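You operate a simulated robot arm through the tools that you are given. There is no shell and no other tool.

The job below is to be done with a simulated two-armed robot. You get a single attempt, and the scene is never put back.

## Task
Clamp the height arm at MID and lay the yellow flat bar on its rest.
Fine: loosen the clamp knob to move the arm; tighten it again.

The check looks at the end state, three seconds after you hand in, the way a careful person would. Anything else that was tipped, shoved, dropped, spilled or broken makes it a failure.

## Robot
Two 7-joint arms with fingered hands on one trunk, on a base that drives. Base frame: it is fixed to the floor where the robot stands at the start and does not move with it; the origin is under the middle of the robot, x ahead of it, y to its left, z up; the surface under the hand at the start is at about z = 900. Readings come in mm, degrees, newtons and seconds.
The left shoulder is at the start at [78, 187, 1131], the right one opposite. With the tool pointing down near the work surface each hand reaches from about 440 to 820 mm from the robot's upright axis, wherever it stands, measured 20 degrees to its own side. Places, roughly: clamp knob of the height arm [800, 100, 1100]; height arm [800, 100, 1100]; rest of the height arm [600, 100, 1100]. Payload 3.6 kg a hand.
The tool frame of a hand sits at the grasp point between the pads (the TCP): z along the fingers, y along the line on which they close. The tips reach 26 mm beyond it. The gripper opens to 88 mm. The gripper's body begins 30 mm behind the TCP. The gripper is a hand of 3 fingers: y runs from the thumb to the fingers, the wrist lies at [-17, -98, -164] in the tool frame.
Orientation is that of the tool frame in the base frame, as a unit quaternion [w, x, y, z]. With the fingers straight down and the wrist toward the robot, the tool's x, y and z point along [0, 1, 0], [1, 0, 0] and [0, 0, -1] of the base frame.

## Interface
- The arms move only by the tool arm_command. It takes "left_rows", "right_rows" or both (then of equal length, played together; a hand with none holds still); each is a list that holds one entry, the list of rows, each a list of 6 numbers: the shift along the base's x, y, z in mm, then the turn, a rotation vector about the base's x, y, z in degrees. In form: [[[dx, dy, dz, wx, wy, wz], ...]]. A call has 1 to 20 rows; each row is the pose to reach, as a shift and turn from the pose commanded when the call began. A row lasts 0.2 s, in which the tool goes at most 50 mm and 8.6 degrees; a call with a longer step from one row to the next is refused whole. A pose out of reach is approached as far as the arm can. The call stops where the force on the tool passes 40 N (or 10 N more than at its start, if that is more) or the arm is blocked; 0.2 s more then pass. In this call time passes only in rows, and 0.2 s behind the last. It gives the time, the measured TCP pose, the force on the tool (base axes), the opening and the grip force at its end, in the units of the frame above (readings bear some noise), with the torque about the TCP (base axes, N m) and any sound that the robot's microphone picked up.
- Cameras (640 x 400 px; columns grow to the right, rows downward): "scene" is now at [249.6, -0.1, 1075.8]; the picture's right is [-0.03, -1.00, 0.00], its down [0.07, -0.00, -1.00] and it looks along [1.00, -0.03, 0.07] (base axes); focal length 214 px, centre (320, 200). "left" rides on the left gripper at [-56, -80, -102] in its tool frame; the picture's right is [-0.73, -0.32, 0.60], its down [0.62, -0.67, 0.41] and it looks along [0.27, 0.68, 0.69] (tool axes); focal length 247 px, centre (320, 200). "right" rides on the right gripper at [56, -80, -102] in its tool frame; the picture's right is [-0.73, 0.32, -0.60], its down [-0.62, -0.66, 0.41] and it looks along [-0.27, 0.68, 0.69] (tool axes); focal length 247 px, centre (320, 200).
- camera(camera): a new picture of that camera. It takes no simulated time.
- lift_body(by): slides the trunk up (or, below 0, down) by that many mm; the arms and the scene camera ride with it, the base frame stays. It gives what a move gives, with no picture.
- drive_base(legs): drives the robot by 1 to 6 legs, each [ahead, left, turn to the left] in mm, mm and degrees, along the robot's own axes; the way and the turn of a leg run together, so that a leg with both is an arc; at most 1500 mm and 180 degrees a leg. The arms and the cameras ride along, it lands a little off, and it stops where it bumps. It gives what a move gives.
- move_fingers(fingers, thumb_bend, thumb_turn, hand): sets how far each is bent, from 0 (flat) to 1 (curled in); at 0.3 the hand is open as for a grip, at 0.7 the pads meet at the TCP. One left out holds its place. A second passes; each finger stops where it meets its share of the squeeze, and holds until it gets a number again. It is the only way to open and close the hand. It gives what a move gives, with no picture; readings hold the bend of each and the force on the fingers (four entries, about 0 where the hand has none), thumb and palm. thumb_turn goes from beside the hand (0) to across from the fingers (1), as for a grip.
- pan_tilt(pan, tilt): turns the head with the scene camera to pan (to the left, within 60 degrees either way) and tilt (down, from -29 to 69), counted from straight ahead of the robot. It gives what a move gives.
- measure_at(camera, pixels): for up to 12 pixels [column, row] of the newest picture of that camera ("zoom" is the newest enlarged one), the place [x, y, z] in the base frame of the surface seen there, good to about 2 mm. It takes no simulated time.
- enlarge(camera, box): a new picture of the part [left, top, right, bottom] of that camera's present view, enlarged. It takes no simulated time.
- job_done(): hands the job in; it is judged then, once.

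Leave the grippers open and the arms clear of the work at the hand-in unless told otherwise.

The tools are called as a command line: name --argument value ..., lists and objects as JSON in quotes. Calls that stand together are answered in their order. arm_command: Moves the arms, as the interface text tells. Its arguments: {"type":"object","properties":{"left_rows":{"type":"array"},"right_rows":{"type":"array"}},"required":[]} The other tools are called the same way: lift_body (by) slides the trunk up or down; move_fingers (fingers, thumb_bend, thumb_turn, hand) moves the fingers one by one; drive_base (legs) drives the base; pan_tilt (pan, tilt) turns the head that bears the scene camera; camera (camera) takes a picture; measure_at (camera, pixels) gives the place of the surface under pixels of a picture; enlarge (camera, box) takes an enlarged picture of a part of a camera's view; job_done () hands the job in.

At the start:

```text
clock: 0.0
left_tcp_pos: [526.3, 239.7, 1401.9]
left_tool_rot: [0.0, 0.707, 0.707, -0.001]
left_ft_force: [0.3, -0.3, -0.7]
left_moment: [-0.01, 0.02, 0.02]
left_width: 87.7
left_grip_force: 0.1
left_shape: jaw
left_bend: [0.3, 0.3, 0.98]
left_finger forces: [0.1, 0.1, 0.0, 0.0, 0.1, 0.0]
right_tcp_pos: [453.4, -143.9, 1389.4]
right_tool_rot: [0.0, 0.707, 0.707, -0.001]
right_ft_force: [0.1, 0.5, -0.1]
right_moment: [-0.03, -0.02, 0.03]
right_width: 88.0
right_grip_force: 0.0
right_shape: jaw
right_bend: [0.3, 0.3, 0.98]
right_finger forces: [0.0, 0.0, 0.0, 0.0, 0.0, 0.0]
trunk travel left (down, up): [-275.0, 482.0]
robot x, y, heading: [-2.0, -3.2, -0.2]
head pan, tilt: [-1.9, -3.8]
```

scene: 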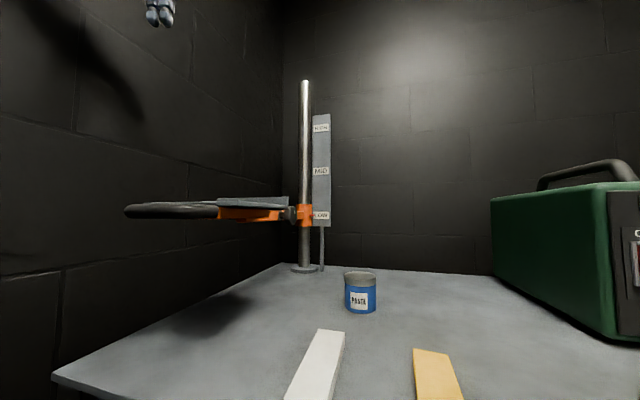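
right: 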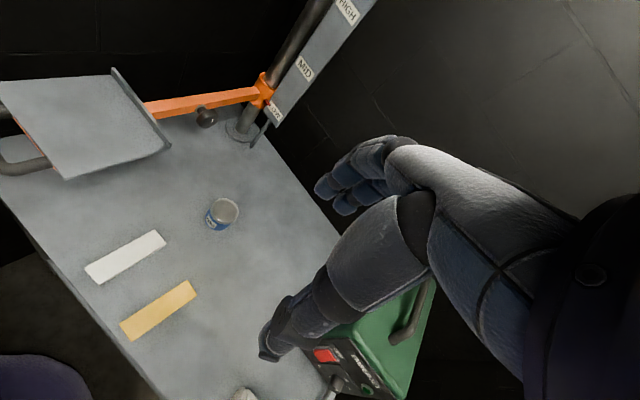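
left: 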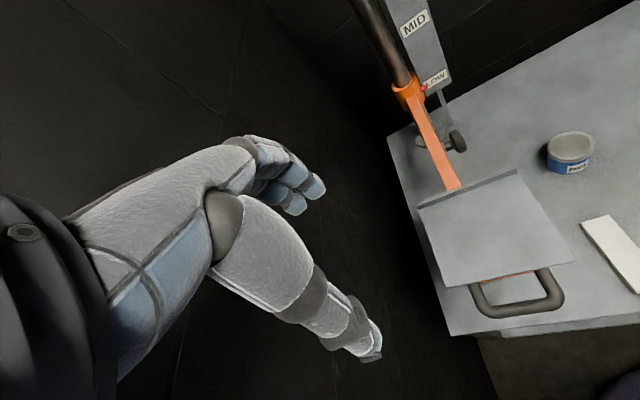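

I see a post with an orange arm at LOW, a flat rest tray with a handle toward the robot, a white bar, a yellow bar, and a paste tin. I'll enlarge the key parts before measuring.

enlarge --camera "scene" --box '[110, 70, 430, 280]'

enlarge --camera "left" --box '[340, 0, 640, 340]'

enlarge --camera "right" --box '[0, 0, 380, 240]'

```text
1.90 times, centred on (270, 175) of scene
```

zoom: 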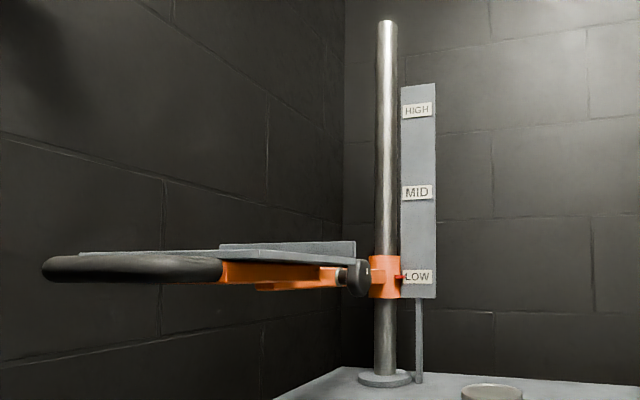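

```text
1.18 times, centred on (490, 170) of left
```

zoom: 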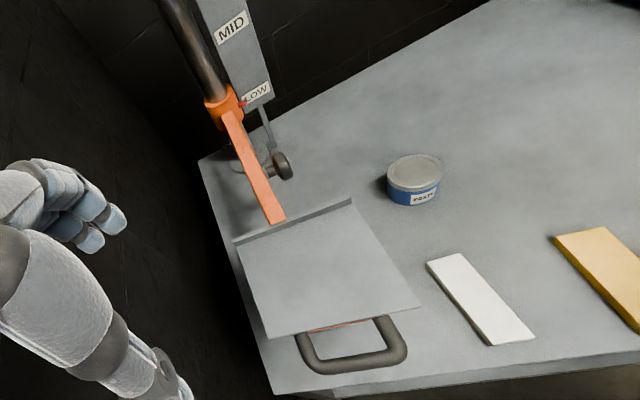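

```text
1.67 times, centred on (190, 120) of right
```

zoom: 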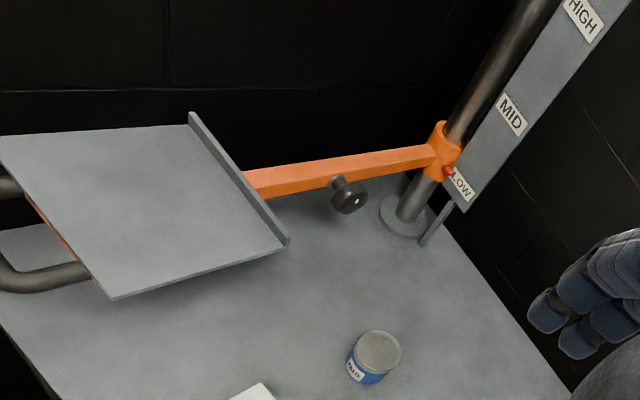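

The knob sticks out of the arm's right side, and a red pointer on the collar reads LOW. I'll measure the tray, handle, knob, pointer, labels and bars.

measure_at --camera "scene" --pixels '[[321, 128], [321, 171], [321, 215], [304, 215], [291, 213], [305, 90], [305, 266], [360, 275], [360, 305], [320, 360], [437, 375]]'

measure_at --camera "right" --pixels '[[5, 82], [112, 70], [168, 146], [66, 177], [85, 125], [207, 120], [200, 117], [250, 95], [165, 105], [20, 165], [263, 90], [274, 105]]'

measure_at --camera "left" --pixels '[[458, 141], [450, 141], [435, 140], [409, 92], [420, 207], [516, 172], [574, 262], [448, 287], [480, 300], [520, 308], [552, 285], [495, 230]]'

```text
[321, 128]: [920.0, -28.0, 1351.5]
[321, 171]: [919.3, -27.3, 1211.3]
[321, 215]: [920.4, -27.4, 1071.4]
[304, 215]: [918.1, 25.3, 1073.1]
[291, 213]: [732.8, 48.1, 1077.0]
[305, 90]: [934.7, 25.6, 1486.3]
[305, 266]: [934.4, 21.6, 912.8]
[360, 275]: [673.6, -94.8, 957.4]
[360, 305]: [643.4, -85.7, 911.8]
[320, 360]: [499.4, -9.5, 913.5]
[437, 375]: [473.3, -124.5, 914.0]
```

```text
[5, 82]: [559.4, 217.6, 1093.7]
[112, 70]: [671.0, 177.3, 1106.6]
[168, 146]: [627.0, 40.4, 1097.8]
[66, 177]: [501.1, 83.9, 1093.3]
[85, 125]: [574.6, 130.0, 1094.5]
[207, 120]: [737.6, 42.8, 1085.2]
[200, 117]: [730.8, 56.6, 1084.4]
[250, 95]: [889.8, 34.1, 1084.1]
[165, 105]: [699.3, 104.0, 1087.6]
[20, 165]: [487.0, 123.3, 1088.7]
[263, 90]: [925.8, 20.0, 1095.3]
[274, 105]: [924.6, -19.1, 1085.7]
```

```text
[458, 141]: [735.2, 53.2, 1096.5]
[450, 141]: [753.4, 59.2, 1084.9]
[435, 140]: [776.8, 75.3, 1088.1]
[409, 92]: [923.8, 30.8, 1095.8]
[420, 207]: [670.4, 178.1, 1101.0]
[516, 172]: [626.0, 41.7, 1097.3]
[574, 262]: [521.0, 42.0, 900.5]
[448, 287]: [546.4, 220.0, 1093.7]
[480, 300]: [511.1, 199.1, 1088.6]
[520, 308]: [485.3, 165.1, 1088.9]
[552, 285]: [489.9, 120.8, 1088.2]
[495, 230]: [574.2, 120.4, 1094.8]
```

Post is at about (938, 24). The label heights are LOW 1071, MID 1211 and HIGH 1351, and the knob is near (736, 47, 1083). I'll tilt the head down to see the bars and my hands better.

pan_tilt --pan 0 --tilt 35

enlarge --camera "right" --box '[170, 50, 320, 150]'

```text
clock: 1.1
left_tcp_pos: [526.3, 240.0, 1401.8]
left_tool_rot: [0.0, 0.707, 0.707, 0.0]
left_ft_force: [-0.1, 0.2, -0.8]
left_moment: [-0.01, 0.01, 0.01]
left_width: 87.9
left_grip_force: 0.1
left_shape: jaw
left_bend: [0.3, 0.3, 0.98]
left_finger forces: [0.1, 0.1, 0.1, 0.1, 0.1, 0.0]
right_tcp_pos: [453.6, -144.9, 1388.9]
right_tool_rot: [-0.001, 0.707, 0.707, -0.001]
right_ft_force: [-0.3, -0.4, 0.2]
right_moment: [0.02, 0.04, 0.01]
right_width: 87.8
right_grip_force: 0.0
right_shape: jaw
right_bend: [0.3, 0.3, 0.98]
right_finger forces: [0.0, 0.0, 0.0, 0.0, 0.1, 0.0]
trunk travel left (down, up): [-275.0, 482.0]
robot x, y, heading: [0.6, -0.4, 0.2]
head pan, tilt: [0.0, 35.0]
```

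```text
4.00 times, centred on (245, 100) of right
```

zoom: 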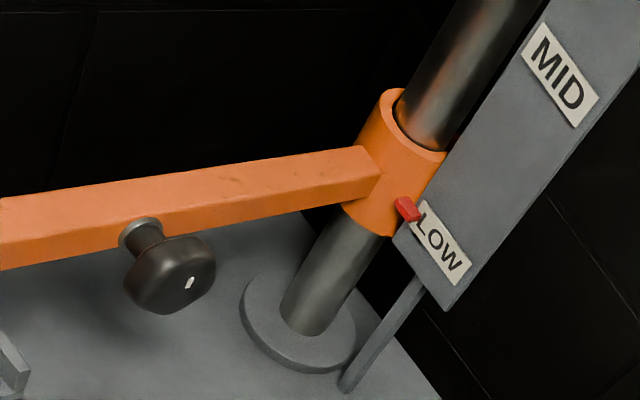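

The knob is plain and round with a white index mark on its end face. I'll measure it, the arm faces and the pointer in this zoom, and take a new scene picture.

measure_at --camera "zoom" --pixels '[[189, 283], [160, 270], [205, 250], [150, 245], [140, 228], [130, 195], [250, 165], [100, 230], [405, 209], [442, 242], [170, 305], [413, 215]]'

camera --camera "scene"

```text
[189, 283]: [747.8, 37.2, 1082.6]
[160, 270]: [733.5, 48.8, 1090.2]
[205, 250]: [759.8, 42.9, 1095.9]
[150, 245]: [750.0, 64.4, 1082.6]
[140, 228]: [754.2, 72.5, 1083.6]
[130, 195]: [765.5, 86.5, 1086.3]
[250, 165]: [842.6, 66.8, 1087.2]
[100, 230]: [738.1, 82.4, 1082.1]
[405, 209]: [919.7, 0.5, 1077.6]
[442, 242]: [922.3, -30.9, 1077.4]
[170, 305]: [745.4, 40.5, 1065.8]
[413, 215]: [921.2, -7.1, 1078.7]
```

```text
taken
```

scene: 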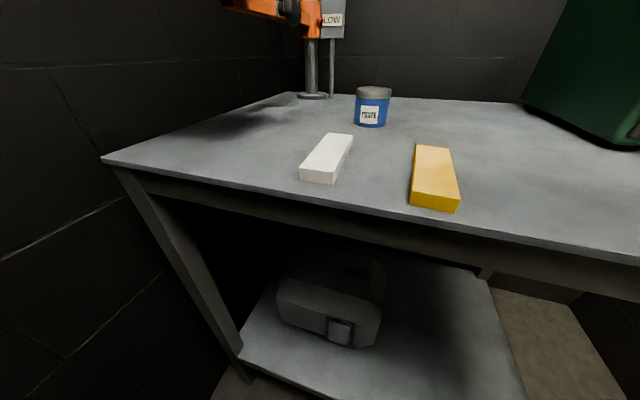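

The knob's end face is at about (748, 37, 1083), radius about 17, and its axis is perpendicular to the arm. Next I'll study the handle loop and the bar positions.

enlarge --camera "left" --box '[420, 240, 600, 352]'

measure_at --camera "scene" --pixels '[[416, 147], [449, 149], [458, 199], [412, 192], [434, 170], [436, 208], [310, 170], [350, 140], [330, 150], [400, 175], [300, 195], [440, 214]]'

```text
3.56 times, centred on (510, 296) of left
```

zoom: 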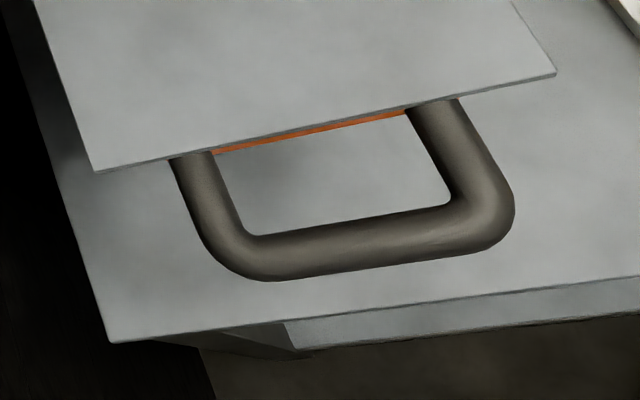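

```text
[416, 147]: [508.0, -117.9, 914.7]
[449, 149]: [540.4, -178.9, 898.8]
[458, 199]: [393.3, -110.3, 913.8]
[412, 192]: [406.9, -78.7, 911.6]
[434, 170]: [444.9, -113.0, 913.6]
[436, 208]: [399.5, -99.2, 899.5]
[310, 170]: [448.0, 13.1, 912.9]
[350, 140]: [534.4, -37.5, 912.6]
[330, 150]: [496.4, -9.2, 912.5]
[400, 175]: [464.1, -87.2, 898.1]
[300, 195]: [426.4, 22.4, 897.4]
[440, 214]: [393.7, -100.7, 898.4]
```

measure_at --camera "zoom" --pixels '[[95, 171], [555, 72], [190, 170], [225, 250], [270, 275], [270, 240], [360, 242], [370, 262], [350, 225], [480, 240], [490, 180], [430, 115]]'

pan_tilt --pan 15 --tilt 0

camera --camera "scene"

```text
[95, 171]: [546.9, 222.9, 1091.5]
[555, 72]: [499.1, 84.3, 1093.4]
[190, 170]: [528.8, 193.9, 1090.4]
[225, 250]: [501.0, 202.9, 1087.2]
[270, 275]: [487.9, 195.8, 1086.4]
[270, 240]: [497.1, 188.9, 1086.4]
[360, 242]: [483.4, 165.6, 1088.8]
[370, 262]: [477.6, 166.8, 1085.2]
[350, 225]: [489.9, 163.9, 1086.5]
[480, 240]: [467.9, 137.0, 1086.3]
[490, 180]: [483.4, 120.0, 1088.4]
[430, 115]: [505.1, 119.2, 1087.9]
```

```text
clock: 2.1
left_tcp_pos: [526.6, 239.2, 1401.2]
left_tool_rot: [0.001, 0.707, 0.707, -0.001]
left_ft_force: [0.4, -1.0, -0.2]
left_moment: [-0.03, 0.0, -0.02]
left_width: 87.7
left_grip_force: 0.1
left_shape: jaw
left_bend: [0.3, 0.3, 0.98]
left_finger forces: [0.0, 0.0, 0.0, 0.1, 0.1, 0.0]
right_tcp_pos: [454.3, -143.9, 1388.3]
right_tool_rot: [-0.002, 0.707, 0.707, 0.001]
right_ft_force: [0.4, 0.1, 0.9]
right_moment: [0.02, -0.01, -0.01]
right_width: 87.5
right_grip_force: 0.1
right_shape: jaw
right_bend: [0.3, 0.3, 0.98]
right_finger forces: [0.0, 0.0, 0.0, 0.0, 0.0, 0.1]
trunk travel left (down, up): [-275.0, 482.0]
robot x, y, heading: [2.2, 1.2, 0.1]
head pan, tilt: [15.0, 0.0]
```

```text
taken
```

scene: 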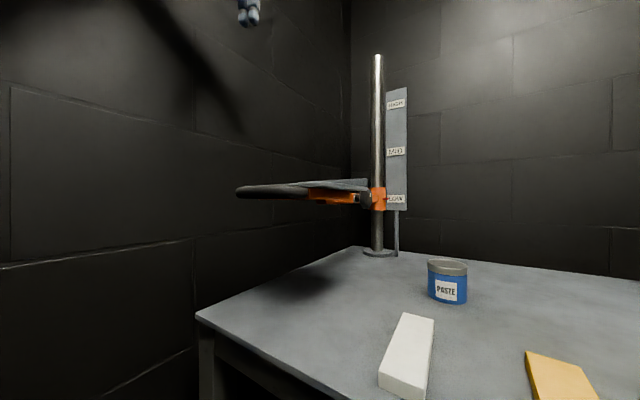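

The handle's front bar is centred at about (484, 164, 1078). It is about 20 mm thick, with about 30 mm of gap to the tray edge. Before moving the right arm I'll check where the green box stands.

pan_tilt --pan -30 --tilt 20

camera --camera "scene"

```text
clock: 3.2
left_tcp_pos: [526.1, 240.4, 1401.3]
left_tool_rot: [0.0, 0.707, 0.707, 0.0]
left_ft_force: [-0.6, -0.1, -0.8]
left_moment: [0.01, -0.01, 0.02]
left_width: 87.9
left_grip_force: 0.1
left_shape: jaw
left_bend: [0.3, 0.3, 0.98]
left_finger forces: [0.0, 0.1, 0.1, 0.0, 0.0, 0.1]
right_tcp_pos: [453.8, -143.8, 1389.4]
right_tool_rot: [0.0, 0.707, 0.707, -0.001]
right_ft_force: [0.1, 0.4, -0.5]
right_moment: [0.0, -0.01, -0.01]
right_width: 87.7
right_grip_force: 0.1
right_shape: jaw
right_bend: [0.3, 0.3, 0.98]
right_finger forces: [0.1, 0.0, 0.1, 0.1, 0.0, 0.1]
trunk travel left (down, up): [-275.0, 482.0]
robot x, y, heading: [1.3, 0.7, 0.0]
head pan, tilt: [-30.0, 20.0]
```

```text
taken
```

scene: 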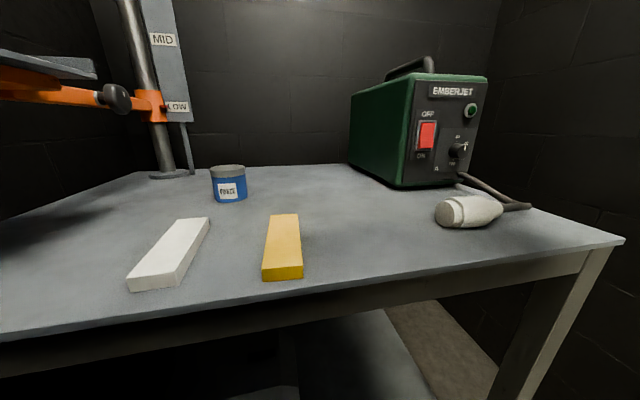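

measure_at --camera "scene" --pixels '[[405, 80], [402, 185], [487, 80], [352, 98], [350, 160], [410, 62], [440, 215], [300, 215], [268, 216], [302, 262], [264, 265], [283, 240]]'

measure_at --camera "right" --pixels '[[120, 322], [189, 281], [197, 297], [132, 341], [158, 310], [85, 268], [157, 231], [165, 243], [94, 284]]'

```text
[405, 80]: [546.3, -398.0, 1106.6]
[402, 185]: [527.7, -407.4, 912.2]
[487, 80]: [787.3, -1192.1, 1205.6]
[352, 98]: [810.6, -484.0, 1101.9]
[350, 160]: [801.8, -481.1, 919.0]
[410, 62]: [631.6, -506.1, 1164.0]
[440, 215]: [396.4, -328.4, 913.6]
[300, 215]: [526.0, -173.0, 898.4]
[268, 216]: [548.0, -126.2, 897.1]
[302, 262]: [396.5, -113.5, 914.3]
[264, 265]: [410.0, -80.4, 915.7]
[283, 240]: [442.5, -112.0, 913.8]
```

```text
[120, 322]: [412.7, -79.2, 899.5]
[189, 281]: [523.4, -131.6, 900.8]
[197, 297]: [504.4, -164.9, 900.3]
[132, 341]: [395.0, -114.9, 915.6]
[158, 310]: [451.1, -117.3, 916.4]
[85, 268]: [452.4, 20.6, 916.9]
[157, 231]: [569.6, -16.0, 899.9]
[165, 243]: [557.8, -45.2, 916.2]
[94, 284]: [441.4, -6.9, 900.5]
```

The yellow bar's corners give centre (458, -123), width about 38, length about 121 and yaw about -25°. The green box starts at y < -398. I'll bring the right hand beside the knob, fingers pointing at it along the knob axis, and the left hand above the handle.

arm_command --right_rows '[[[20.5, 2.8, -25.3, 7.44, -1.15, -1.15], [41, 5.7, -50.7, 14.87, -2.3, -2.3], [61.5, 8.5, -76, 22.3, -3.45, -3.45], [82, 11.3, -101.3, 29.74, -4.6, -4.6], [102.5, 14.2, -126.7, 37.18, -5.75, -5.75], [123, 17, -152, 44.6, -6.9, -6.9], [143.5, 19.8, -177.3, 52.05, -8.06, -8.06], [164, 22.7, -202.7, 59.5, -9.2, -9.2], [184.5, 25.5, -228, 66.9, -10.36, -10.36], [205, 28.3, -253.3, 74.4, -11.5, -11.5], [225.5, 31.2, -278.7, 81.8, -12.66, -12.66], [246, 34, -304, 89.23, -13.81, -13.81]]]' --left_rows '[[[-4.5, -6, -15, 0, 0, -1.5], [-9, -12, -30, 0, 0, -3], [-13.5, -18, -45, 0, 0, -4.5], [-18, -24, -60, 0, 0, -6], [-22.5, -30, -75, 0, 0, -7.5], [-27, -36, -90, 0, 0, -9], [-31.5, -42, -105, 0, 0, -10.5], [-36, -48, -120, 0, 0, -12], [-40.5, -54, -135, 0, 0, -13.5], [-45, -60, -150, 0, 0, -15], [-49.5, -66, -165, 0, 0, -16.5], [-54, -72, -180, 0, 0, -17.6]]]'

pan_tilt --pan 0 --tilt 0

camera --camera "scene"

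camera --camera "right"

camera --camera "left"

```text
clock: 6.0
left_tcp_pos: [455.6, 143.8, 1238.3]
left_tool_rot: [0.004, 0.812, 0.583, 0.021]
left_ft_force: [-0.1, 0.6, 0.5]
left_moment: [0.0, 0.02, 0.01]
left_width: 87.8
left_grip_force: 0.1
left_shape: jaw
left_bend: [0.3, 0.3, 0.98]
left_finger forces: [0.0, 0.1, 0.0, 0.0, 0.0, 0.0]
right_tcp_pos: [690.5, -130.6, 1093.9]
right_tool_rot: [-0.417, 0.565, 0.415, 0.578]
right_ft_force: [0.7, 0.4, -2.6]
right_moment: [0.08, -0.05, -0.03]
right_width: 87.9
right_grip_force: 0.1
right_shape: jaw
right_bend: [0.3, 0.3, 0.98]
right_finger forces: [0.0, 0.0, 0.0, 0.1, 0.0, 0.1]
trunk travel left (down, up): [-275.0, 482.0]
robot x, y, heading: [3.4, -6.2, -0.1]
head pan, tilt: [-30.0, 20.0]
stopped in row 12 (left hand): the arm was blocked; the commanded pose is now the measured one
```

```text
clock: 6.9
left_tcp_pos: [459.7, 143.5, 1237.1]
left_tool_rot: [0.005, 0.816, 0.578, 0.021]
left_ft_force: [0.3, -0.1, -0.6]
left_moment: [0.03, 0.0, -0.02]
left_width: 87.8
left_grip_force: 0.2
left_shape: jaw
left_bend: [0.3, 0.3, 0.98]
left_finger forces: [0.1, 0.1, 0.1, 0.1, 0.0, 0.0]
right_tcp_pos: [693.8, -135.3, 1093.6]
right_tool_rot: [-0.411, 0.569, 0.412, 0.581]
right_ft_force: [-0.2, -1.2, 0.3]
right_moment: [-0.04, -0.02, -0.01]
right_width: 87.8
right_grip_force: 0.1
right_shape: jaw
right_bend: [0.3, 0.3, 0.98]
right_finger forces: [0.0, 0.0, 0.0, 0.0, 0.0, 0.0]
trunk travel left (down, up): [-275.0, 482.0]
robot x, y, heading: [8.1, -4.3, -1.0]
head pan, tilt: [0.0, 0.0]
```

```text
taken
```

scene: 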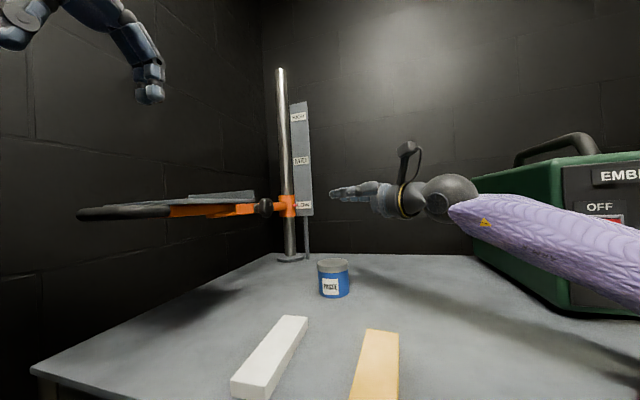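

```text
taken
```

right: 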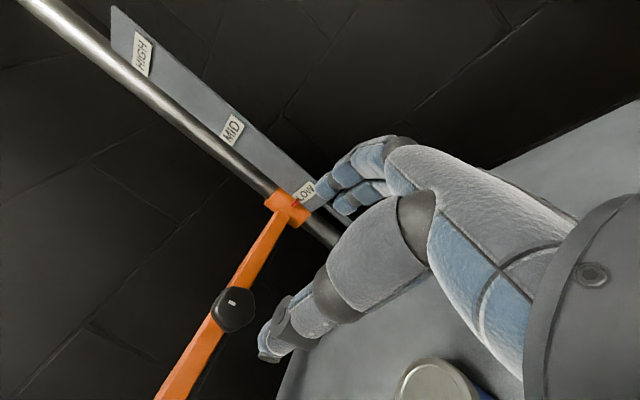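

```text
taken
```

left: 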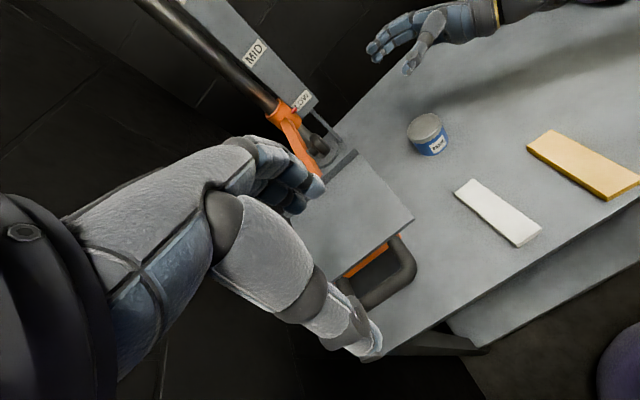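

The left arm was blocked in free space, and the robot's heading shifted slightly, so the elbow may have touched the left wall. I'll measure the wall and look toward the left elbow.

measure_at --camera "scene" --pixels '[[60, 150], [200, 130], [230, 120], [20, 280], [20, 20], [100, 20], [150, 95], [265, 206], [130, 208]]'

pan_tilt --pan 60 --tilt 0

camera --camera "scene"

```text
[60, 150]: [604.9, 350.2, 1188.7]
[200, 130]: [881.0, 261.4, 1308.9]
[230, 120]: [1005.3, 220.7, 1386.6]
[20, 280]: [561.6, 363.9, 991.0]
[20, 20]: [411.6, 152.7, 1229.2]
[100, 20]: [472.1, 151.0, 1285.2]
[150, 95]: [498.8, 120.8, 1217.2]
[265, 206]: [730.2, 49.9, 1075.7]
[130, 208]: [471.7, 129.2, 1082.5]
```

```text
clock: 8.2
left_tcp_pos: [460.1, 143.6, 1237.3]
left_tool_rot: [0.006, 0.815, 0.579, 0.02]
left_ft_force: [-0.7, -0.1, 0.5]
left_moment: [-0.04, 0.0, 0.0]
left_width: 87.8
left_grip_force: 0.0
left_shape: jaw
left_bend: [0.3, 0.3, 0.98]
left_finger forces: [0.0, 0.0, 0.0, 0.1, 0.1, 0.0]
right_tcp_pos: [693.9, -135.4, 1093.9]
right_tool_rot: [-0.41, 0.57, 0.412, 0.581]
right_ft_force: [0.1, 0.0, 0.0]
right_moment: [-0.01, 0.02, 0.01]
right_width: 87.8
right_grip_force: 0.0
right_shape: jaw
right_bend: [0.3, 0.3, 0.98]
right_finger forces: [0.0, 0.0, 0.1, 0.1, 0.0, 0.0]
trunk travel left (down, up): [-275.0, 482.0]
robot x, y, heading: [4.0, -7.7, -0.9]
head pan, tilt: [60.0, 0.0]
```

```text
taken
```

scene: 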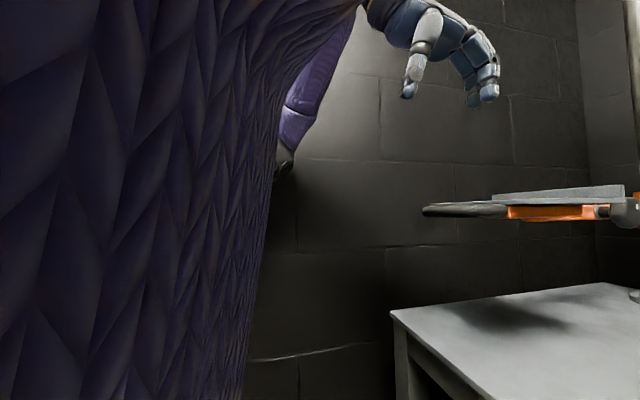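

The wall runs parallel to the arm, so there is limited elbow room on the left. I'll measure the elbow and the wall around it.

enlarge --camera "scene" --box '[220, 0, 420, 220]'

measure_at --camera "scene" --pixels '[[285, 155], [290, 130], [305, 100], [330, 60], [330, 180], [300, 210], [395, 315], [430, 305], [605, 285], [420, 385], [450, 208]]'

```text
1.82 times, centred on (320, 110) of scene
```

zoom: 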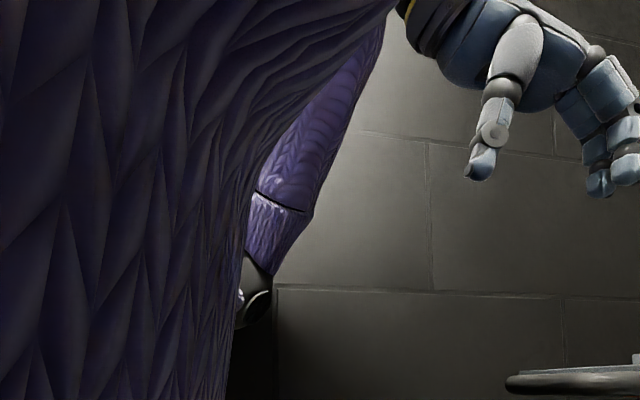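

```text
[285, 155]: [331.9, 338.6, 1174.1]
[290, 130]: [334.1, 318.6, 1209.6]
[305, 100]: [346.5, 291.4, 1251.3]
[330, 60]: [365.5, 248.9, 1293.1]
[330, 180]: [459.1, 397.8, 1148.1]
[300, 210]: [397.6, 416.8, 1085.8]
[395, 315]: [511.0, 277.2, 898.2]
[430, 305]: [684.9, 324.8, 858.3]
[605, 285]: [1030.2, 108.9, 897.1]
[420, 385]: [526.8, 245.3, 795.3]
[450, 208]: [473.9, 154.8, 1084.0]
```

The elbow is against the left wall. I'll lift both hands clear first: left away from the wall contact, right above the green box height. Then I'll drive 100 mm to the right.

arm_command --left_rows '[[[5, 5, 20, 0, 0, 0], [10, 10, 40, 0, 0, 0], [15, 10, 60, 0, 0, 0], [20, 10, 80, 0, 0, 0]]]' --right_rows '[[[0, 10, 40, 0, 0, 0], [0, 20, 80, 0, 0, 0], [0, 30, 120, 0, 0, 0], [0, 40, 150, 0, 0, 0]]]'

drive_base --legs '[[0, -100, 0]]'

camera --camera "scene"

```text
clock: 8.6
left_tcp_pos: [478.1, 160.0, 1238.7]
left_tool_rot: [0.015, 0.823, 0.567, 0.018]
left_ft_force: [0.3, 0.1, 0.7]
left_moment: [0.01, 0.03, -0.05]
left_width: 87.7
left_grip_force: 0.1
left_shape: jaw
left_bend: [0.3, 0.3, 0.97]
left_finger forces: [0.1, 0.0, 0.0, 0.0, 0.1, 0.1]
right_tcp_pos: [704.4, -129.0, 1104.9]
right_tool_rot: [-0.392, 0.586, 0.408, 0.579]
right_ft_force: [1.5, -1.3, -0.8]
right_moment: [0.01, -0.06, 0.14]
right_width: 87.6
right_grip_force: 0.1
right_shape: jaw
right_bend: [0.3, 0.3, 0.98]
right_finger forces: [0.1, 0.0, 0.0, 0.1, 0.1, 0.0]
trunk travel left (down, up): [-275.0, 482.0]
robot x, y, heading: [15.5, -13.1, -2.7]
head pan, tilt: [60.0, 0.0]
stopped in row 1 (right hand): the arm was blocked; the commanded pose is now the measured one
```

```text
clock: 9.3
left_tcp_pos: [509.7, 202.5, 1247.1]
left_tool_rot: [0.106, 0.85, 0.515, 0.027]
left_ft_force: [-0.1, -0.3, 0.4]
left_moment: [-0.02, -0.01, 0.0]
left_width: 88.0
left_grip_force: 0.0
left_shape: jaw
left_bend: [0.3, 0.3, 0.98]
left_finger forces: [0.1, 0.0, 0.0, 0.0, 0.0, 0.0]
right_tcp_pos: [723.7, -62.3, 1084.0]
right_tool_rot: [-0.353, 0.625, 0.423, 0.553]
right_ft_force: [0.0, -2.0, -0.5]
right_moment: [0.0, 0.04, 0.13]
right_width: 88.1
right_grip_force: 0.0
right_shape: jaw
right_bend: [0.3, 0.3, 0.98]
right_finger forces: [0.0, 0.0, 0.0, 0.0, 0.0, 0.0]
trunk travel left (down, up): [-275.0, 482.0]
robot x, y, heading: [35.2, -30.7, -5.3]
head pan, tilt: [60.0, 0.0]
stopped in leg 1: the robot was blocked; the commanded pose is now the measured one
```

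```text
taken
```

scene: 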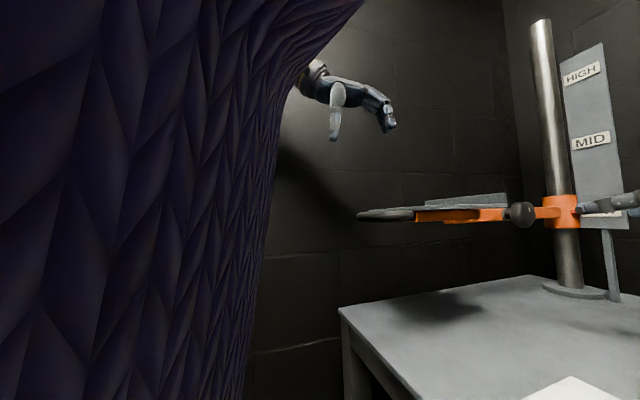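

The robot got blocked and pivoted. The right arm may be touching the green box, so I'll look to the right.

pan_tilt --pan -40 --tilt 15

camera --camera "scene"

camera --camera "right"

```text
clock: 11.1
left_tcp_pos: [507.7, 199.9, 1247.4]
left_tool_rot: [0.104, 0.852, 0.512, 0.026]
left_ft_force: [1.1, -0.3, -0.2]
left_moment: [-0.03, 0.02, -0.02]
left_width: 88.1
left_grip_force: 0.0
left_shape: jaw
left_bend: [0.3, 0.3, 0.98]
left_finger forces: [0.0, 0.0, 0.0, 0.0, 0.0, 0.0]
right_tcp_pos: [720.9, -57.8, 1085.2]
right_tool_rot: [-0.354, 0.623, 0.424, 0.553]
right_ft_force: [-0.3, 1.5, 0.0]
right_moment: [-0.03, -0.04, 0.02]
right_width: 88.2
right_grip_force: 0.1
right_shape: jaw
right_bend: [0.3, 0.3, 0.98]
right_finger forces: [0.1, 0.0, 0.1, 0.1, 0.0, 0.0]
trunk travel left (down, up): [-275.0, 482.0]
robot x, y, heading: [32.5, -22.0, -4.9]
head pan, tilt: [-40.0, 15.0]
```

```text
taken
```

scene: 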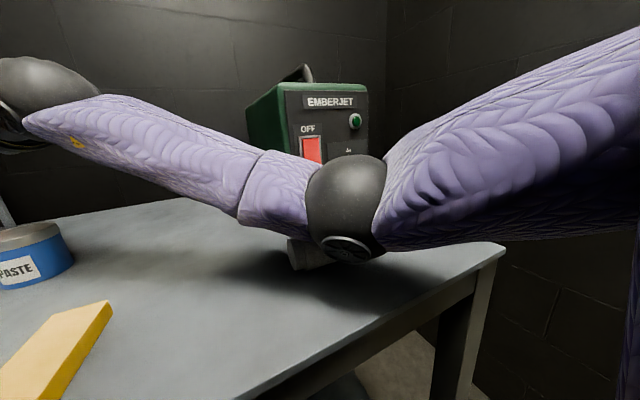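

```text
taken
```

right: 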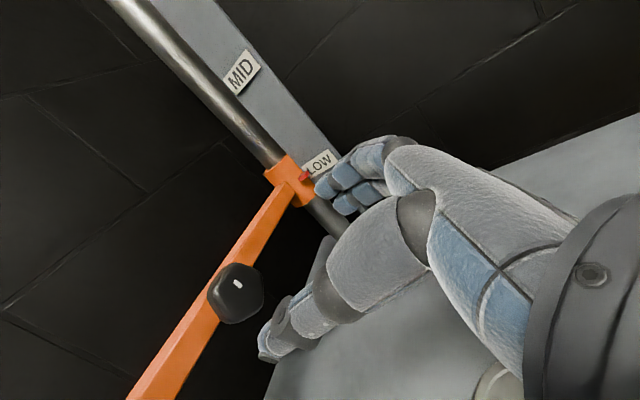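

enlarge --camera "scene" --box '[200, 60, 440, 290]'

measure_at --camera "scene" --pixels '[[345, 200], [345, 250], [300, 255], [290, 260], [280, 130], [285, 90], [255, 110], [365, 90], [150, 140], [250, 190], [320, 265], [30, 265]]'

```text
1.74 times, centred on (320, 175) of scene
```

zoom: 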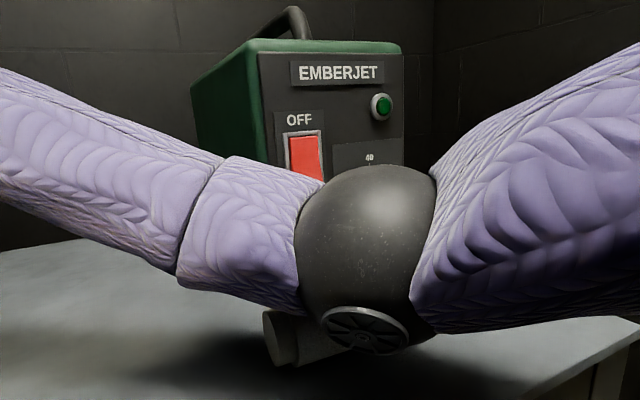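

```text
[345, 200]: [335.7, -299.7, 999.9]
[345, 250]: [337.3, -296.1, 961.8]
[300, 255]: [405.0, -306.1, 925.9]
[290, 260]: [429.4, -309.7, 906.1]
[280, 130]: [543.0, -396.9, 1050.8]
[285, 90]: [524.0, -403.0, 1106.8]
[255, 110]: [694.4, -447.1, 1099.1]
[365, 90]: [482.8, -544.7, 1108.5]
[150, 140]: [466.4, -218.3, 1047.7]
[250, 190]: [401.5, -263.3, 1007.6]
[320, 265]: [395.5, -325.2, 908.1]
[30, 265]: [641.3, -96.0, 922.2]
```

The elbow sits at about (340, -335, 985), close above the torch's white nozzle at (400, -320, 915), but doesn't clearly touch anything. I'll look down around the base on both sides and check the box position.

pan_tilt --pan -60 --tilt 45

camera --camera "scene"

pan_tilt --pan 60 --tilt 40

camera --camera "scene"

camera --camera "left"

```text
clock: 12.0
left_tcp_pos: [505.4, 200.9, 1249.0]
left_tool_rot: [0.104, 0.852, 0.513, 0.028]
left_ft_force: [-0.3, -0.3, -0.1]
left_moment: [0.0, -0.01, 0.01]
left_width: 87.8
left_grip_force: 0.0
left_shape: jaw
left_bend: [0.3, 0.3, 0.98]
left_finger forces: [0.1, 0.0, 0.0, 0.1, 0.0, 0.0]
right_tcp_pos: [721.1, -57.5, 1085.7]
right_tool_rot: [-0.354, 0.624, 0.424, 0.552]
right_ft_force: [0.2, -0.1, -0.6]
right_moment: [-0.02, -0.02, 0.01]
right_width: 87.9
right_grip_force: 0.0
right_shape: jaw
right_bend: [0.3, 0.3, 0.98]
right_finger forces: [0.0, 0.0, 0.0, 0.1, 0.0, 0.0]
trunk travel left (down, up): [-275.0, 482.0]
robot x, y, heading: [30.1, -19.9, -5.0]
head pan, tilt: [-60.0, 45.0]
```

```text
taken
```

scene: 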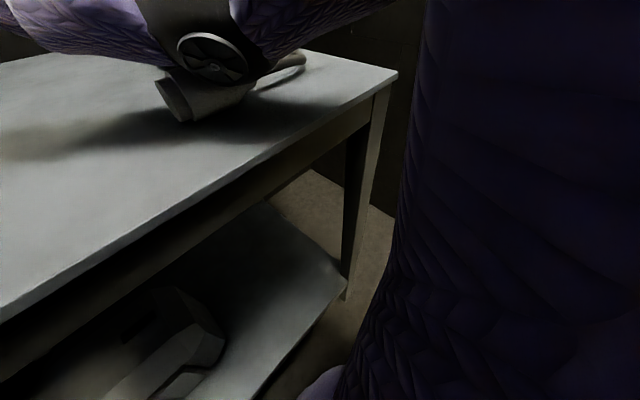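

```text
clock: 14.0
left_tcp_pos: [506.4, 200.9, 1250.8]
left_tool_rot: [0.104, 0.851, 0.513, 0.029]
left_ft_force: [0.6, -0.3, -0.6]
left_moment: [-0.01, 0.02, -0.01]
left_width: 88.2
left_grip_force: 0.1
left_shape: jaw
left_bend: [0.3, 0.3, 0.98]
left_finger forces: [0.0, 0.0, 0.0, 0.0, 0.0, 0.0]
right_tcp_pos: [721.5, -59.4, 1087.3]
right_tool_rot: [-0.354, 0.623, 0.425, 0.553]
right_ft_force: [-0.2, -0.5, -0.6]
right_moment: [-0.01, -0.01, -0.08]
right_width: 88.0
right_grip_force: 0.0
right_shape: jaw
right_bend: [0.3, 0.3, 0.98]
right_finger forces: [0.1, 0.0, 0.1, 0.1, 0.1, 0.1]
trunk travel left (down, up): [-275.0, 482.0]
robot x, y, heading: [34.0, -21.8, -4.8]
head pan, tilt: [60.0, 40.0]
```

```text
taken
```

scene: 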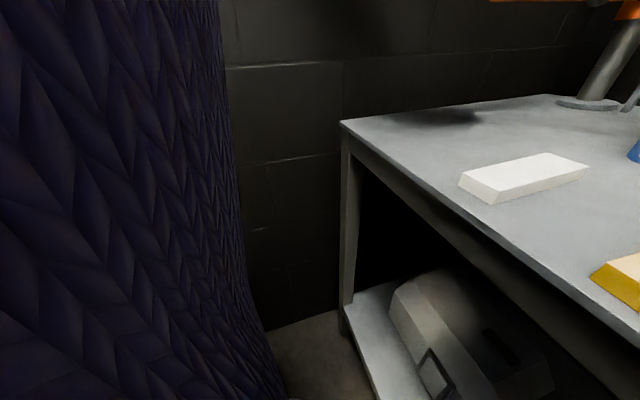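

```text
taken
```

left: 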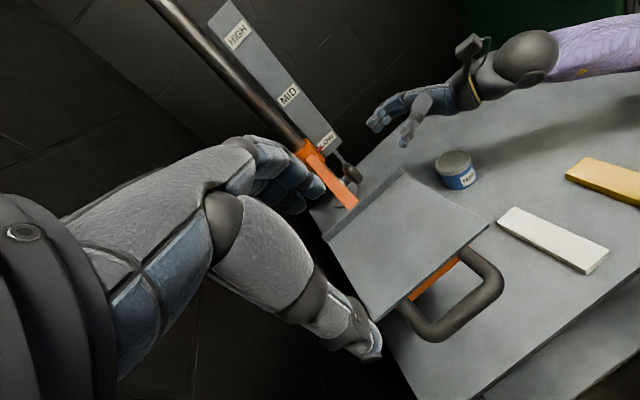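

The right elbow hovers right over the torch nozzle, which is too close. I'll raise the trunk 150 mm so both arms go straight up, then check again.

lift_body --by 150

pan_tilt --pan -40 --tilt 30

camera --camera "scene"

```text
clock: 14.3
left_tcp_pos: [516.0, 236.1, 1278.9]
left_tool_rot: [0.175, 0.847, 0.499, 0.041]
left_ft_force: [0.4, 0.4, -0.6]
left_moment: [-0.01, -0.02, -0.02]
left_width: 88.1
left_grip_force: 0.0
left_shape: jaw
left_bend: [0.3, 0.3, 0.98]
left_finger forces: [0.0, 0.0, 0.0, 0.1, 0.0, 0.0]
right_tcp_pos: [712.4, -11.1, 1094.3]
right_tool_rot: [-0.379, 0.621, 0.423, 0.54]
right_ft_force: [0.9, -2.6, -0.8]
right_moment: [0.03, -0.04, 0.12]
right_width: 88.1
right_grip_force: 0.1
right_shape: jaw
right_bend: [0.3, 0.3, 0.97]
right_finger forces: [0.0, 0.0, 0.0, 0.0, 0.0, 0.0]
trunk travel left (down, up): [-277.0, 481.0]
robot x, y, heading: [41.9, -35.5, -6.6]
head pan, tilt: [60.0, 40.0]
stopped: the arm was blocked; the commanded pose is now the measured one
```

```text
clock: 16.1
left_tcp_pos: [517.1, 234.6, 1278.1]
left_tool_rot: [0.172, 0.847, 0.501, 0.041]
left_ft_force: [-0.3, 0.4, -0.4]
left_moment: [-0.01, 0.01, -0.03]
left_width: 87.7
left_grip_force: 0.1
left_shape: jaw
left_bend: [0.3, 0.3, 0.98]
left_finger forces: [0.0, 0.0, 0.0, 0.1, 0.0, 0.0]
right_tcp_pos: [712.8, -7.4, 1092.8]
right_tool_rot: [-0.383, 0.619, 0.423, 0.539]
right_ft_force: [0.2, -0.7, 0.2]
right_moment: [0.01, 0.0, -0.03]
right_width: 87.9
right_grip_force: 0.0
right_shape: jaw
right_bend: [0.3, 0.3, 0.97]
right_finger forces: [0.0, 0.1, 0.0, 0.0, 0.0, 0.1]
trunk travel left (down, up): [-277.0, 481.0]
robot x, y, heading: [39.9, -25.1, -6.3]
head pan, tilt: [-40.0, 30.0]
```

```text
taken
```

scene: 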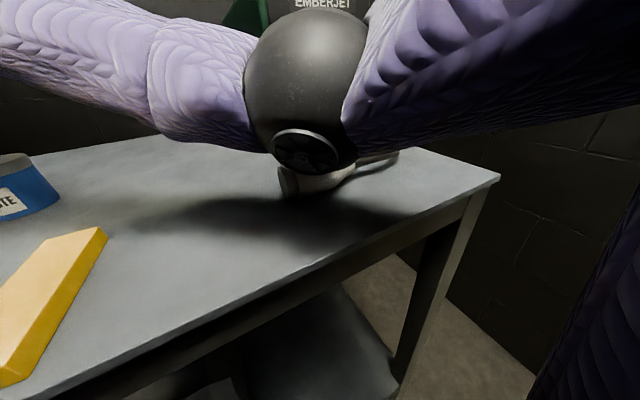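

The trunk hardly rose and the robot turned further, so the left elbow is probably wedged on the wall. I'll extend the left hand forward, over the tray and well above it, to pull that elbow off the wall.

arm_command --left_rows '[[[25, -10, 0, 0, 0, 0], [50, -20, 0, 0, 0, 0], [75, -30, 0, 0, 0, 0], [100, -40, 0, 0, 0, 0]]]'

pan_tilt --pan 60 --tilt 0

camera --camera "scene"

```text
clock: 16.4
left_tcp_pos: [534.9, 264.6, 1330.1]
left_tool_rot: [0.244, 0.828, 0.499, 0.082]
left_ft_force: [-0.4, 0.1, -0.5]
left_moment: [0.01, 0.01, 0.03]
left_width: 87.8
left_grip_force: 0.1
left_shape: jaw
left_bend: [0.3, 0.3, 0.98]
left_finger forces: [0.1, 0.0, 0.1, 0.0, 0.0, 0.0]
right_tcp_pos: [699.9, 24.9, 1127.7]
right_tool_rot: [-0.409, 0.589, 0.43, 0.549]
right_ft_force: [-0.4, -1.9, -0.9]
right_moment: [0.03, -0.02, 0.11]
right_width: 88.2
right_grip_force: 0.1
right_shape: jaw
right_bend: [0.3, 0.3, 0.97]
right_finger forces: [0.0, 0.0, 0.0, 0.0, 0.0, 0.0]
trunk travel left (down, up): [-277.0, 481.0]
robot x, y, heading: [47.9, -31.9, -7.8]
head pan, tilt: [-40.0, 30.0]
stopped in row 1 (left hand): the arm was blocked; the commanded pose is now the measured one
```

```text
clock: 18.2
left_tcp_pos: [533.8, 265.0, 1332.0]
left_tool_rot: [0.244, 0.827, 0.5, 0.085]
left_ft_force: [0.1, 0.1, 0.1]
left_moment: [-0.01, -0.03, 0.0]
left_width: 88.0
left_grip_force: 0.1
left_shape: jaw
left_bend: [0.3, 0.3, 0.98]
left_finger forces: [0.1, 0.1, 0.0, 0.1, 0.0, 0.1]
right_tcp_pos: [699.4, 26.4, 1128.3]
right_tool_rot: [-0.413, 0.586, 0.43, 0.549]
right_ft_force: [-0.3, 0.0, 0.4]
right_moment: [0.02, 0.0, -0.01]
right_width: 88.0
right_grip_force: 0.1
right_shape: jaw
right_bend: [0.3, 0.3, 0.97]
right_finger forces: [0.0, 0.0, 0.0, 0.0, 0.1, 0.0]
trunk travel left (down, up): [-277.0, 481.0]
robot x, y, heading: [49.1, -25.5, -7.5]
head pan, tilt: [60.0, 0.0]
```

```text
taken
```

scene: 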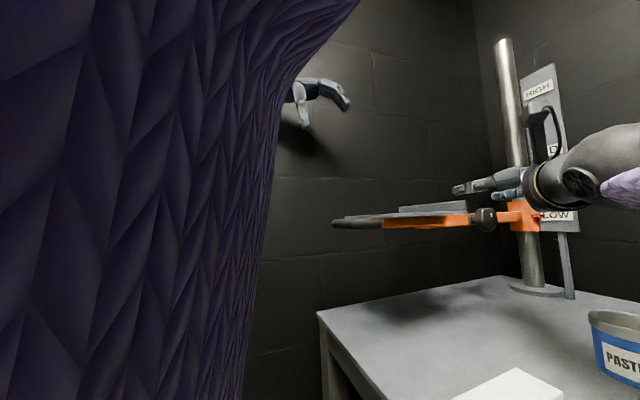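

Each call pushes the robot forward and clockwise, so something presses on its left rear. To find which arm is stuck, I'll move only the right hand, away from the knob and up.

arm_command --right_rows '[[[0, -15, 15, 0, 0, 0], [0, -30, 30, 0, 0, 0], [0, -45, 45, 0, 0, 0], [0, -60, 60, 0, 0, 0]]]'

camera --camera "scene"

```text
clock: 18.5
left_tcp_pos: [526.5, 256.1, 1343.1]
left_tool_rot: [0.266, 0.842, 0.464, 0.066]
left_ft_force: [0.0, 0.3, 0.9]
left_moment: [0.02, 0.03, 0.01]
left_width: 88.0
left_grip_force: 0.0
left_shape: jaw
left_bend: [0.3, 0.3, 0.97]
left_finger forces: [0.1, 0.0, 0.0, 0.1, 0.1, 0.0]
right_tcp_pos: [669.3, 33.2, 1191.7]
right_tool_rot: [-0.399, 0.532, 0.47, 0.58]
right_ft_force: [0.0, -1.2, 0.5]
right_moment: [0.0, 0.03, 0.08]
right_width: 87.9
right_grip_force: 0.1
right_shape: jaw
right_bend: [0.3, 0.3, 0.97]
right_finger forces: [0.0, 0.0, 0.0, 0.0, 0.0, 0.1]
trunk travel left (down, up): [-277.0, 481.0]
robot x, y, heading: [55.3, -35.9, -8.2]
head pan, tilt: [60.0, 0.0]
stopped in row 1 (left hand): the arm was blocked; the commanded pose is now the measured one
```

```text
taken
```

scene: 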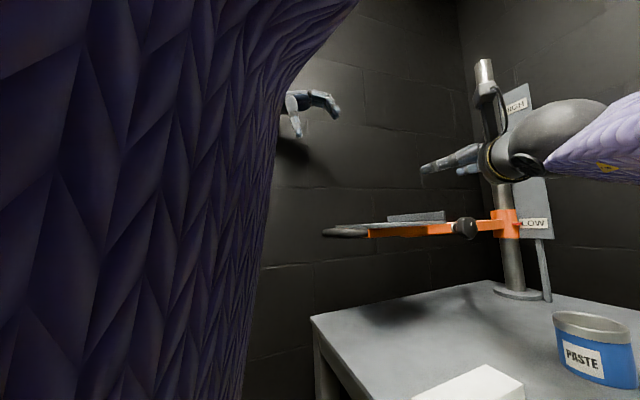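

The left arm is the blocked one; it was free at z≈1400. I'll raise the left hand back toward its starting height.

arm_command --left_rows '[[[5, -5, 30, 0, 0, 0], [10, -10, 60, 0, 0, 0], [15, -15, 90, 0, 0, 0], [20, -20, 110, 0, 0, 0]]]'

```text
clock: 18.8
left_tcp_pos: [509.8, 246.6, 1358.9]
left_tool_rot: [0.272, 0.873, 0.395, 0.091]
left_ft_force: [-1.0, -0.1, 0.5]
left_moment: [0.01, 0.0, -0.01]
left_width: 88.1
left_grip_force: 0.1
left_shape: jaw
left_bend: [0.3, 0.3, 0.97]
left_finger forces: [0.0, 0.1, 0.1, 0.0, 0.0, 0.0]
right_tcp_pos: [692.7, -0.4, 1227.8]
right_tool_rot: [-0.344, 0.503, 0.498, 0.617]
right_ft_force: [-0.5, -0.2, 0.3]
right_moment: [-0.02, 0.03, -0.02]
right_width: 87.9
right_grip_force: 0.2
right_shape: jaw
right_bend: [0.3, 0.3, 0.98]
right_finger forces: [0.0, 0.0, 0.0, 0.1, 0.0, 0.1]
trunk travel left (down, up): [-277.0, 481.0]
robot x, y, heading: [54.2, -35.9, -9.3]
head pan, tilt: [60.0, 0.0]
stopped in row 1 (left hand): the arm was blocked; the commanded pose is now the measured one
```

Still blocked, but the right hand is now clear at z 1228. I'll try a short drive to the right to free the left elbow.

drive_base --legs '[[0, -60, 0]]'

camera --camera "left"

camera --camera "right"

```text
clock: 19.6
left_tcp_pos: [501.8, 213.5, 1297.6]
left_tool_rot: [0.283, 0.899, 0.334, -0.003]
left_ft_force: [0.1, -1.4, 0.1]
left_moment: [0.07, -0.02, 0.09]
left_width: 87.7
left_grip_force: 0.0
left_shape: jaw
left_bend: [0.3, 0.3, 0.97]
left_finger forces: [0.0, 0.1, 0.1, 0.0, 0.0, 0.1]
right_tcp_pos: [692.7, -183.7, 1358.3]
right_tool_rot: [-0.21, 0.406, 0.536, 0.71]
right_ft_force: [-1.6, -3.3, 0.1]
right_moment: [-0.05, 0.04, 0.03]
right_width: 87.6
right_grip_force: 0.0
right_shape: jaw
right_bend: [0.3, 0.3, 0.97]
right_finger forces: [0.1, 0.0, 0.2, 0.1, 0.1, 0.1]
trunk travel left (down, up): [-277.0, 481.0]
robot x, y, heading: [42.0, -47.8, -8.1]
head pan, tilt: [60.0, 0.0]
stopped in leg 1: the robot was blocked; the commanded pose is now the measured one
```

```text
taken
```

left: 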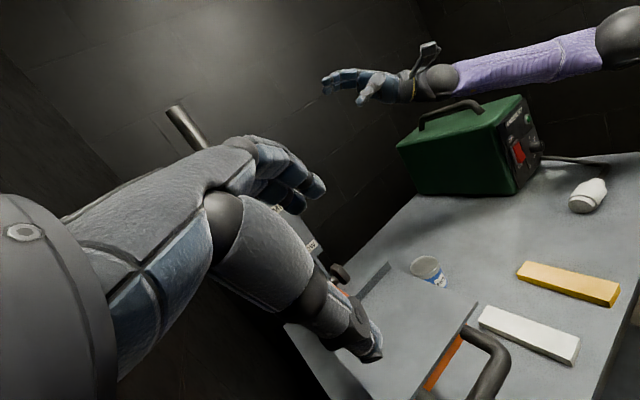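

```text
taken
```

right: 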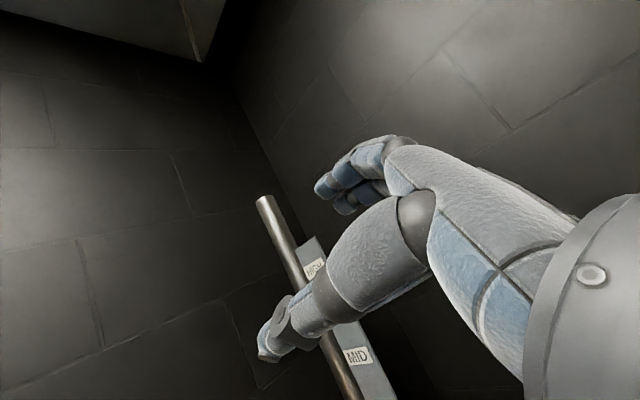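

The arms swung but the box, nozzle and tin look undisturbed in the left picture. The right hand is high and clear, so I'll try another short move right.

drive_base --legs '[[0, -50, 0]]'

camera --camera "left"

camera --camera "scene"

```text
clock: 20.3
left_tcp_pos: [491.3, 215.4, 1251.4]
left_tool_rot: [0.174, 0.952, 0.251, -0.029]
left_ft_force: [0.5, 0.7, 0.2]
left_moment: [0.03, 0.0, 0.0]
left_width: 88.1
left_grip_force: 0.1
left_shape: jaw
left_bend: [0.3, 0.3, 0.98]
left_finger forces: [0.1, 0.0, 0.1, 0.0, 0.1, 0.0]
right_tcp_pos: [764.3, -286.4, 1281.6]
right_tool_rot: [-0.228, 0.545, 0.416, 0.691]
right_ft_force: [1.2, 0.4, -0.1]
right_moment: [0.0, 0.01, 0.02]
right_width: 87.9
right_grip_force: 0.0
right_shape: jaw
right_bend: [0.3, 0.3, 0.98]
right_finger forces: [0.0, 0.1, 0.0, 0.0, 0.1, 0.0]
trunk travel left (down, up): [-277.0, 481.0]
robot x, y, heading: [35.3, -60.8, -7.0]
head pan, tilt: [60.0, 0.0]
stopped in leg 1: the robot was blocked; the commanded pose is now the measured one
```

```text
taken
```

left: 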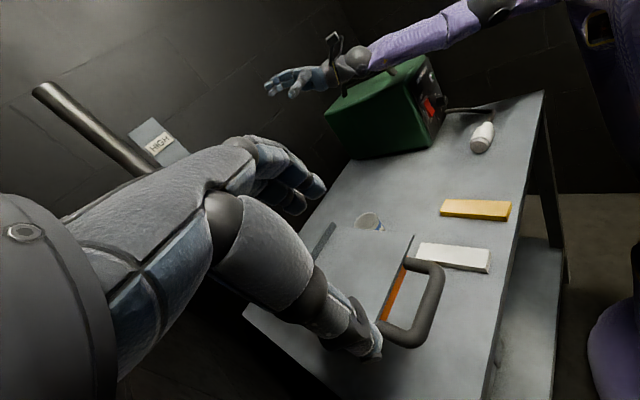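

```text
taken
```

scene: 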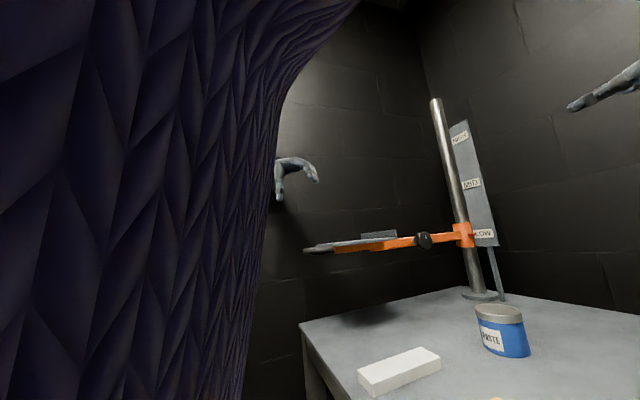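

The robot edges right only slowly, because the arm solver keeps wanting the elbow where the wall is. I'll move the left hand rightward and forward in a larger step, high above the tray, to draw the elbow in.

arm_command --left_rows '[[[25, -35, 20, 0, 0, 0], [50, -70, 40, 0, 0, 0], [75, -100, 60, 0, 0, 0]]]'

```text
clock: 20.6
left_tcp_pos: [493.1, 227.0, 1236.1]
left_tool_rot: [0.115, 0.958, 0.259, -0.037]
left_ft_force: [0.7, -0.3, 0.1]
left_moment: [-0.03, 0.01, -0.04]
left_width: 88.3
left_grip_force: 0.1
left_shape: jaw
left_bend: [0.3, 0.3, 0.97]
left_finger forces: [0.0, 0.1, 0.0, 0.0, 0.1, 0.0]
right_tcp_pos: [728.6, -307.0, 1377.5]
right_tool_rot: [-0.162, 0.466, 0.441, 0.749]
right_ft_force: [0.3, 0.4, -1.9]
right_moment: [0.08, -0.11, 0.06]
right_width: 87.6
right_grip_force: 0.1
right_shape: jaw
right_bend: [0.3, 0.3, 0.97]
right_finger forces: [0.1, 0.0, 0.0, 0.0, 0.0, 0.0]
trunk travel left (down, up): [-277.0, 481.0]
robot x, y, heading: [20.2, -62.5, -5.9]
head pan, tilt: [60.0, 0.0]
stopped in row 1 (left hand): the arm was blocked; the commanded pose is now the measured one
```

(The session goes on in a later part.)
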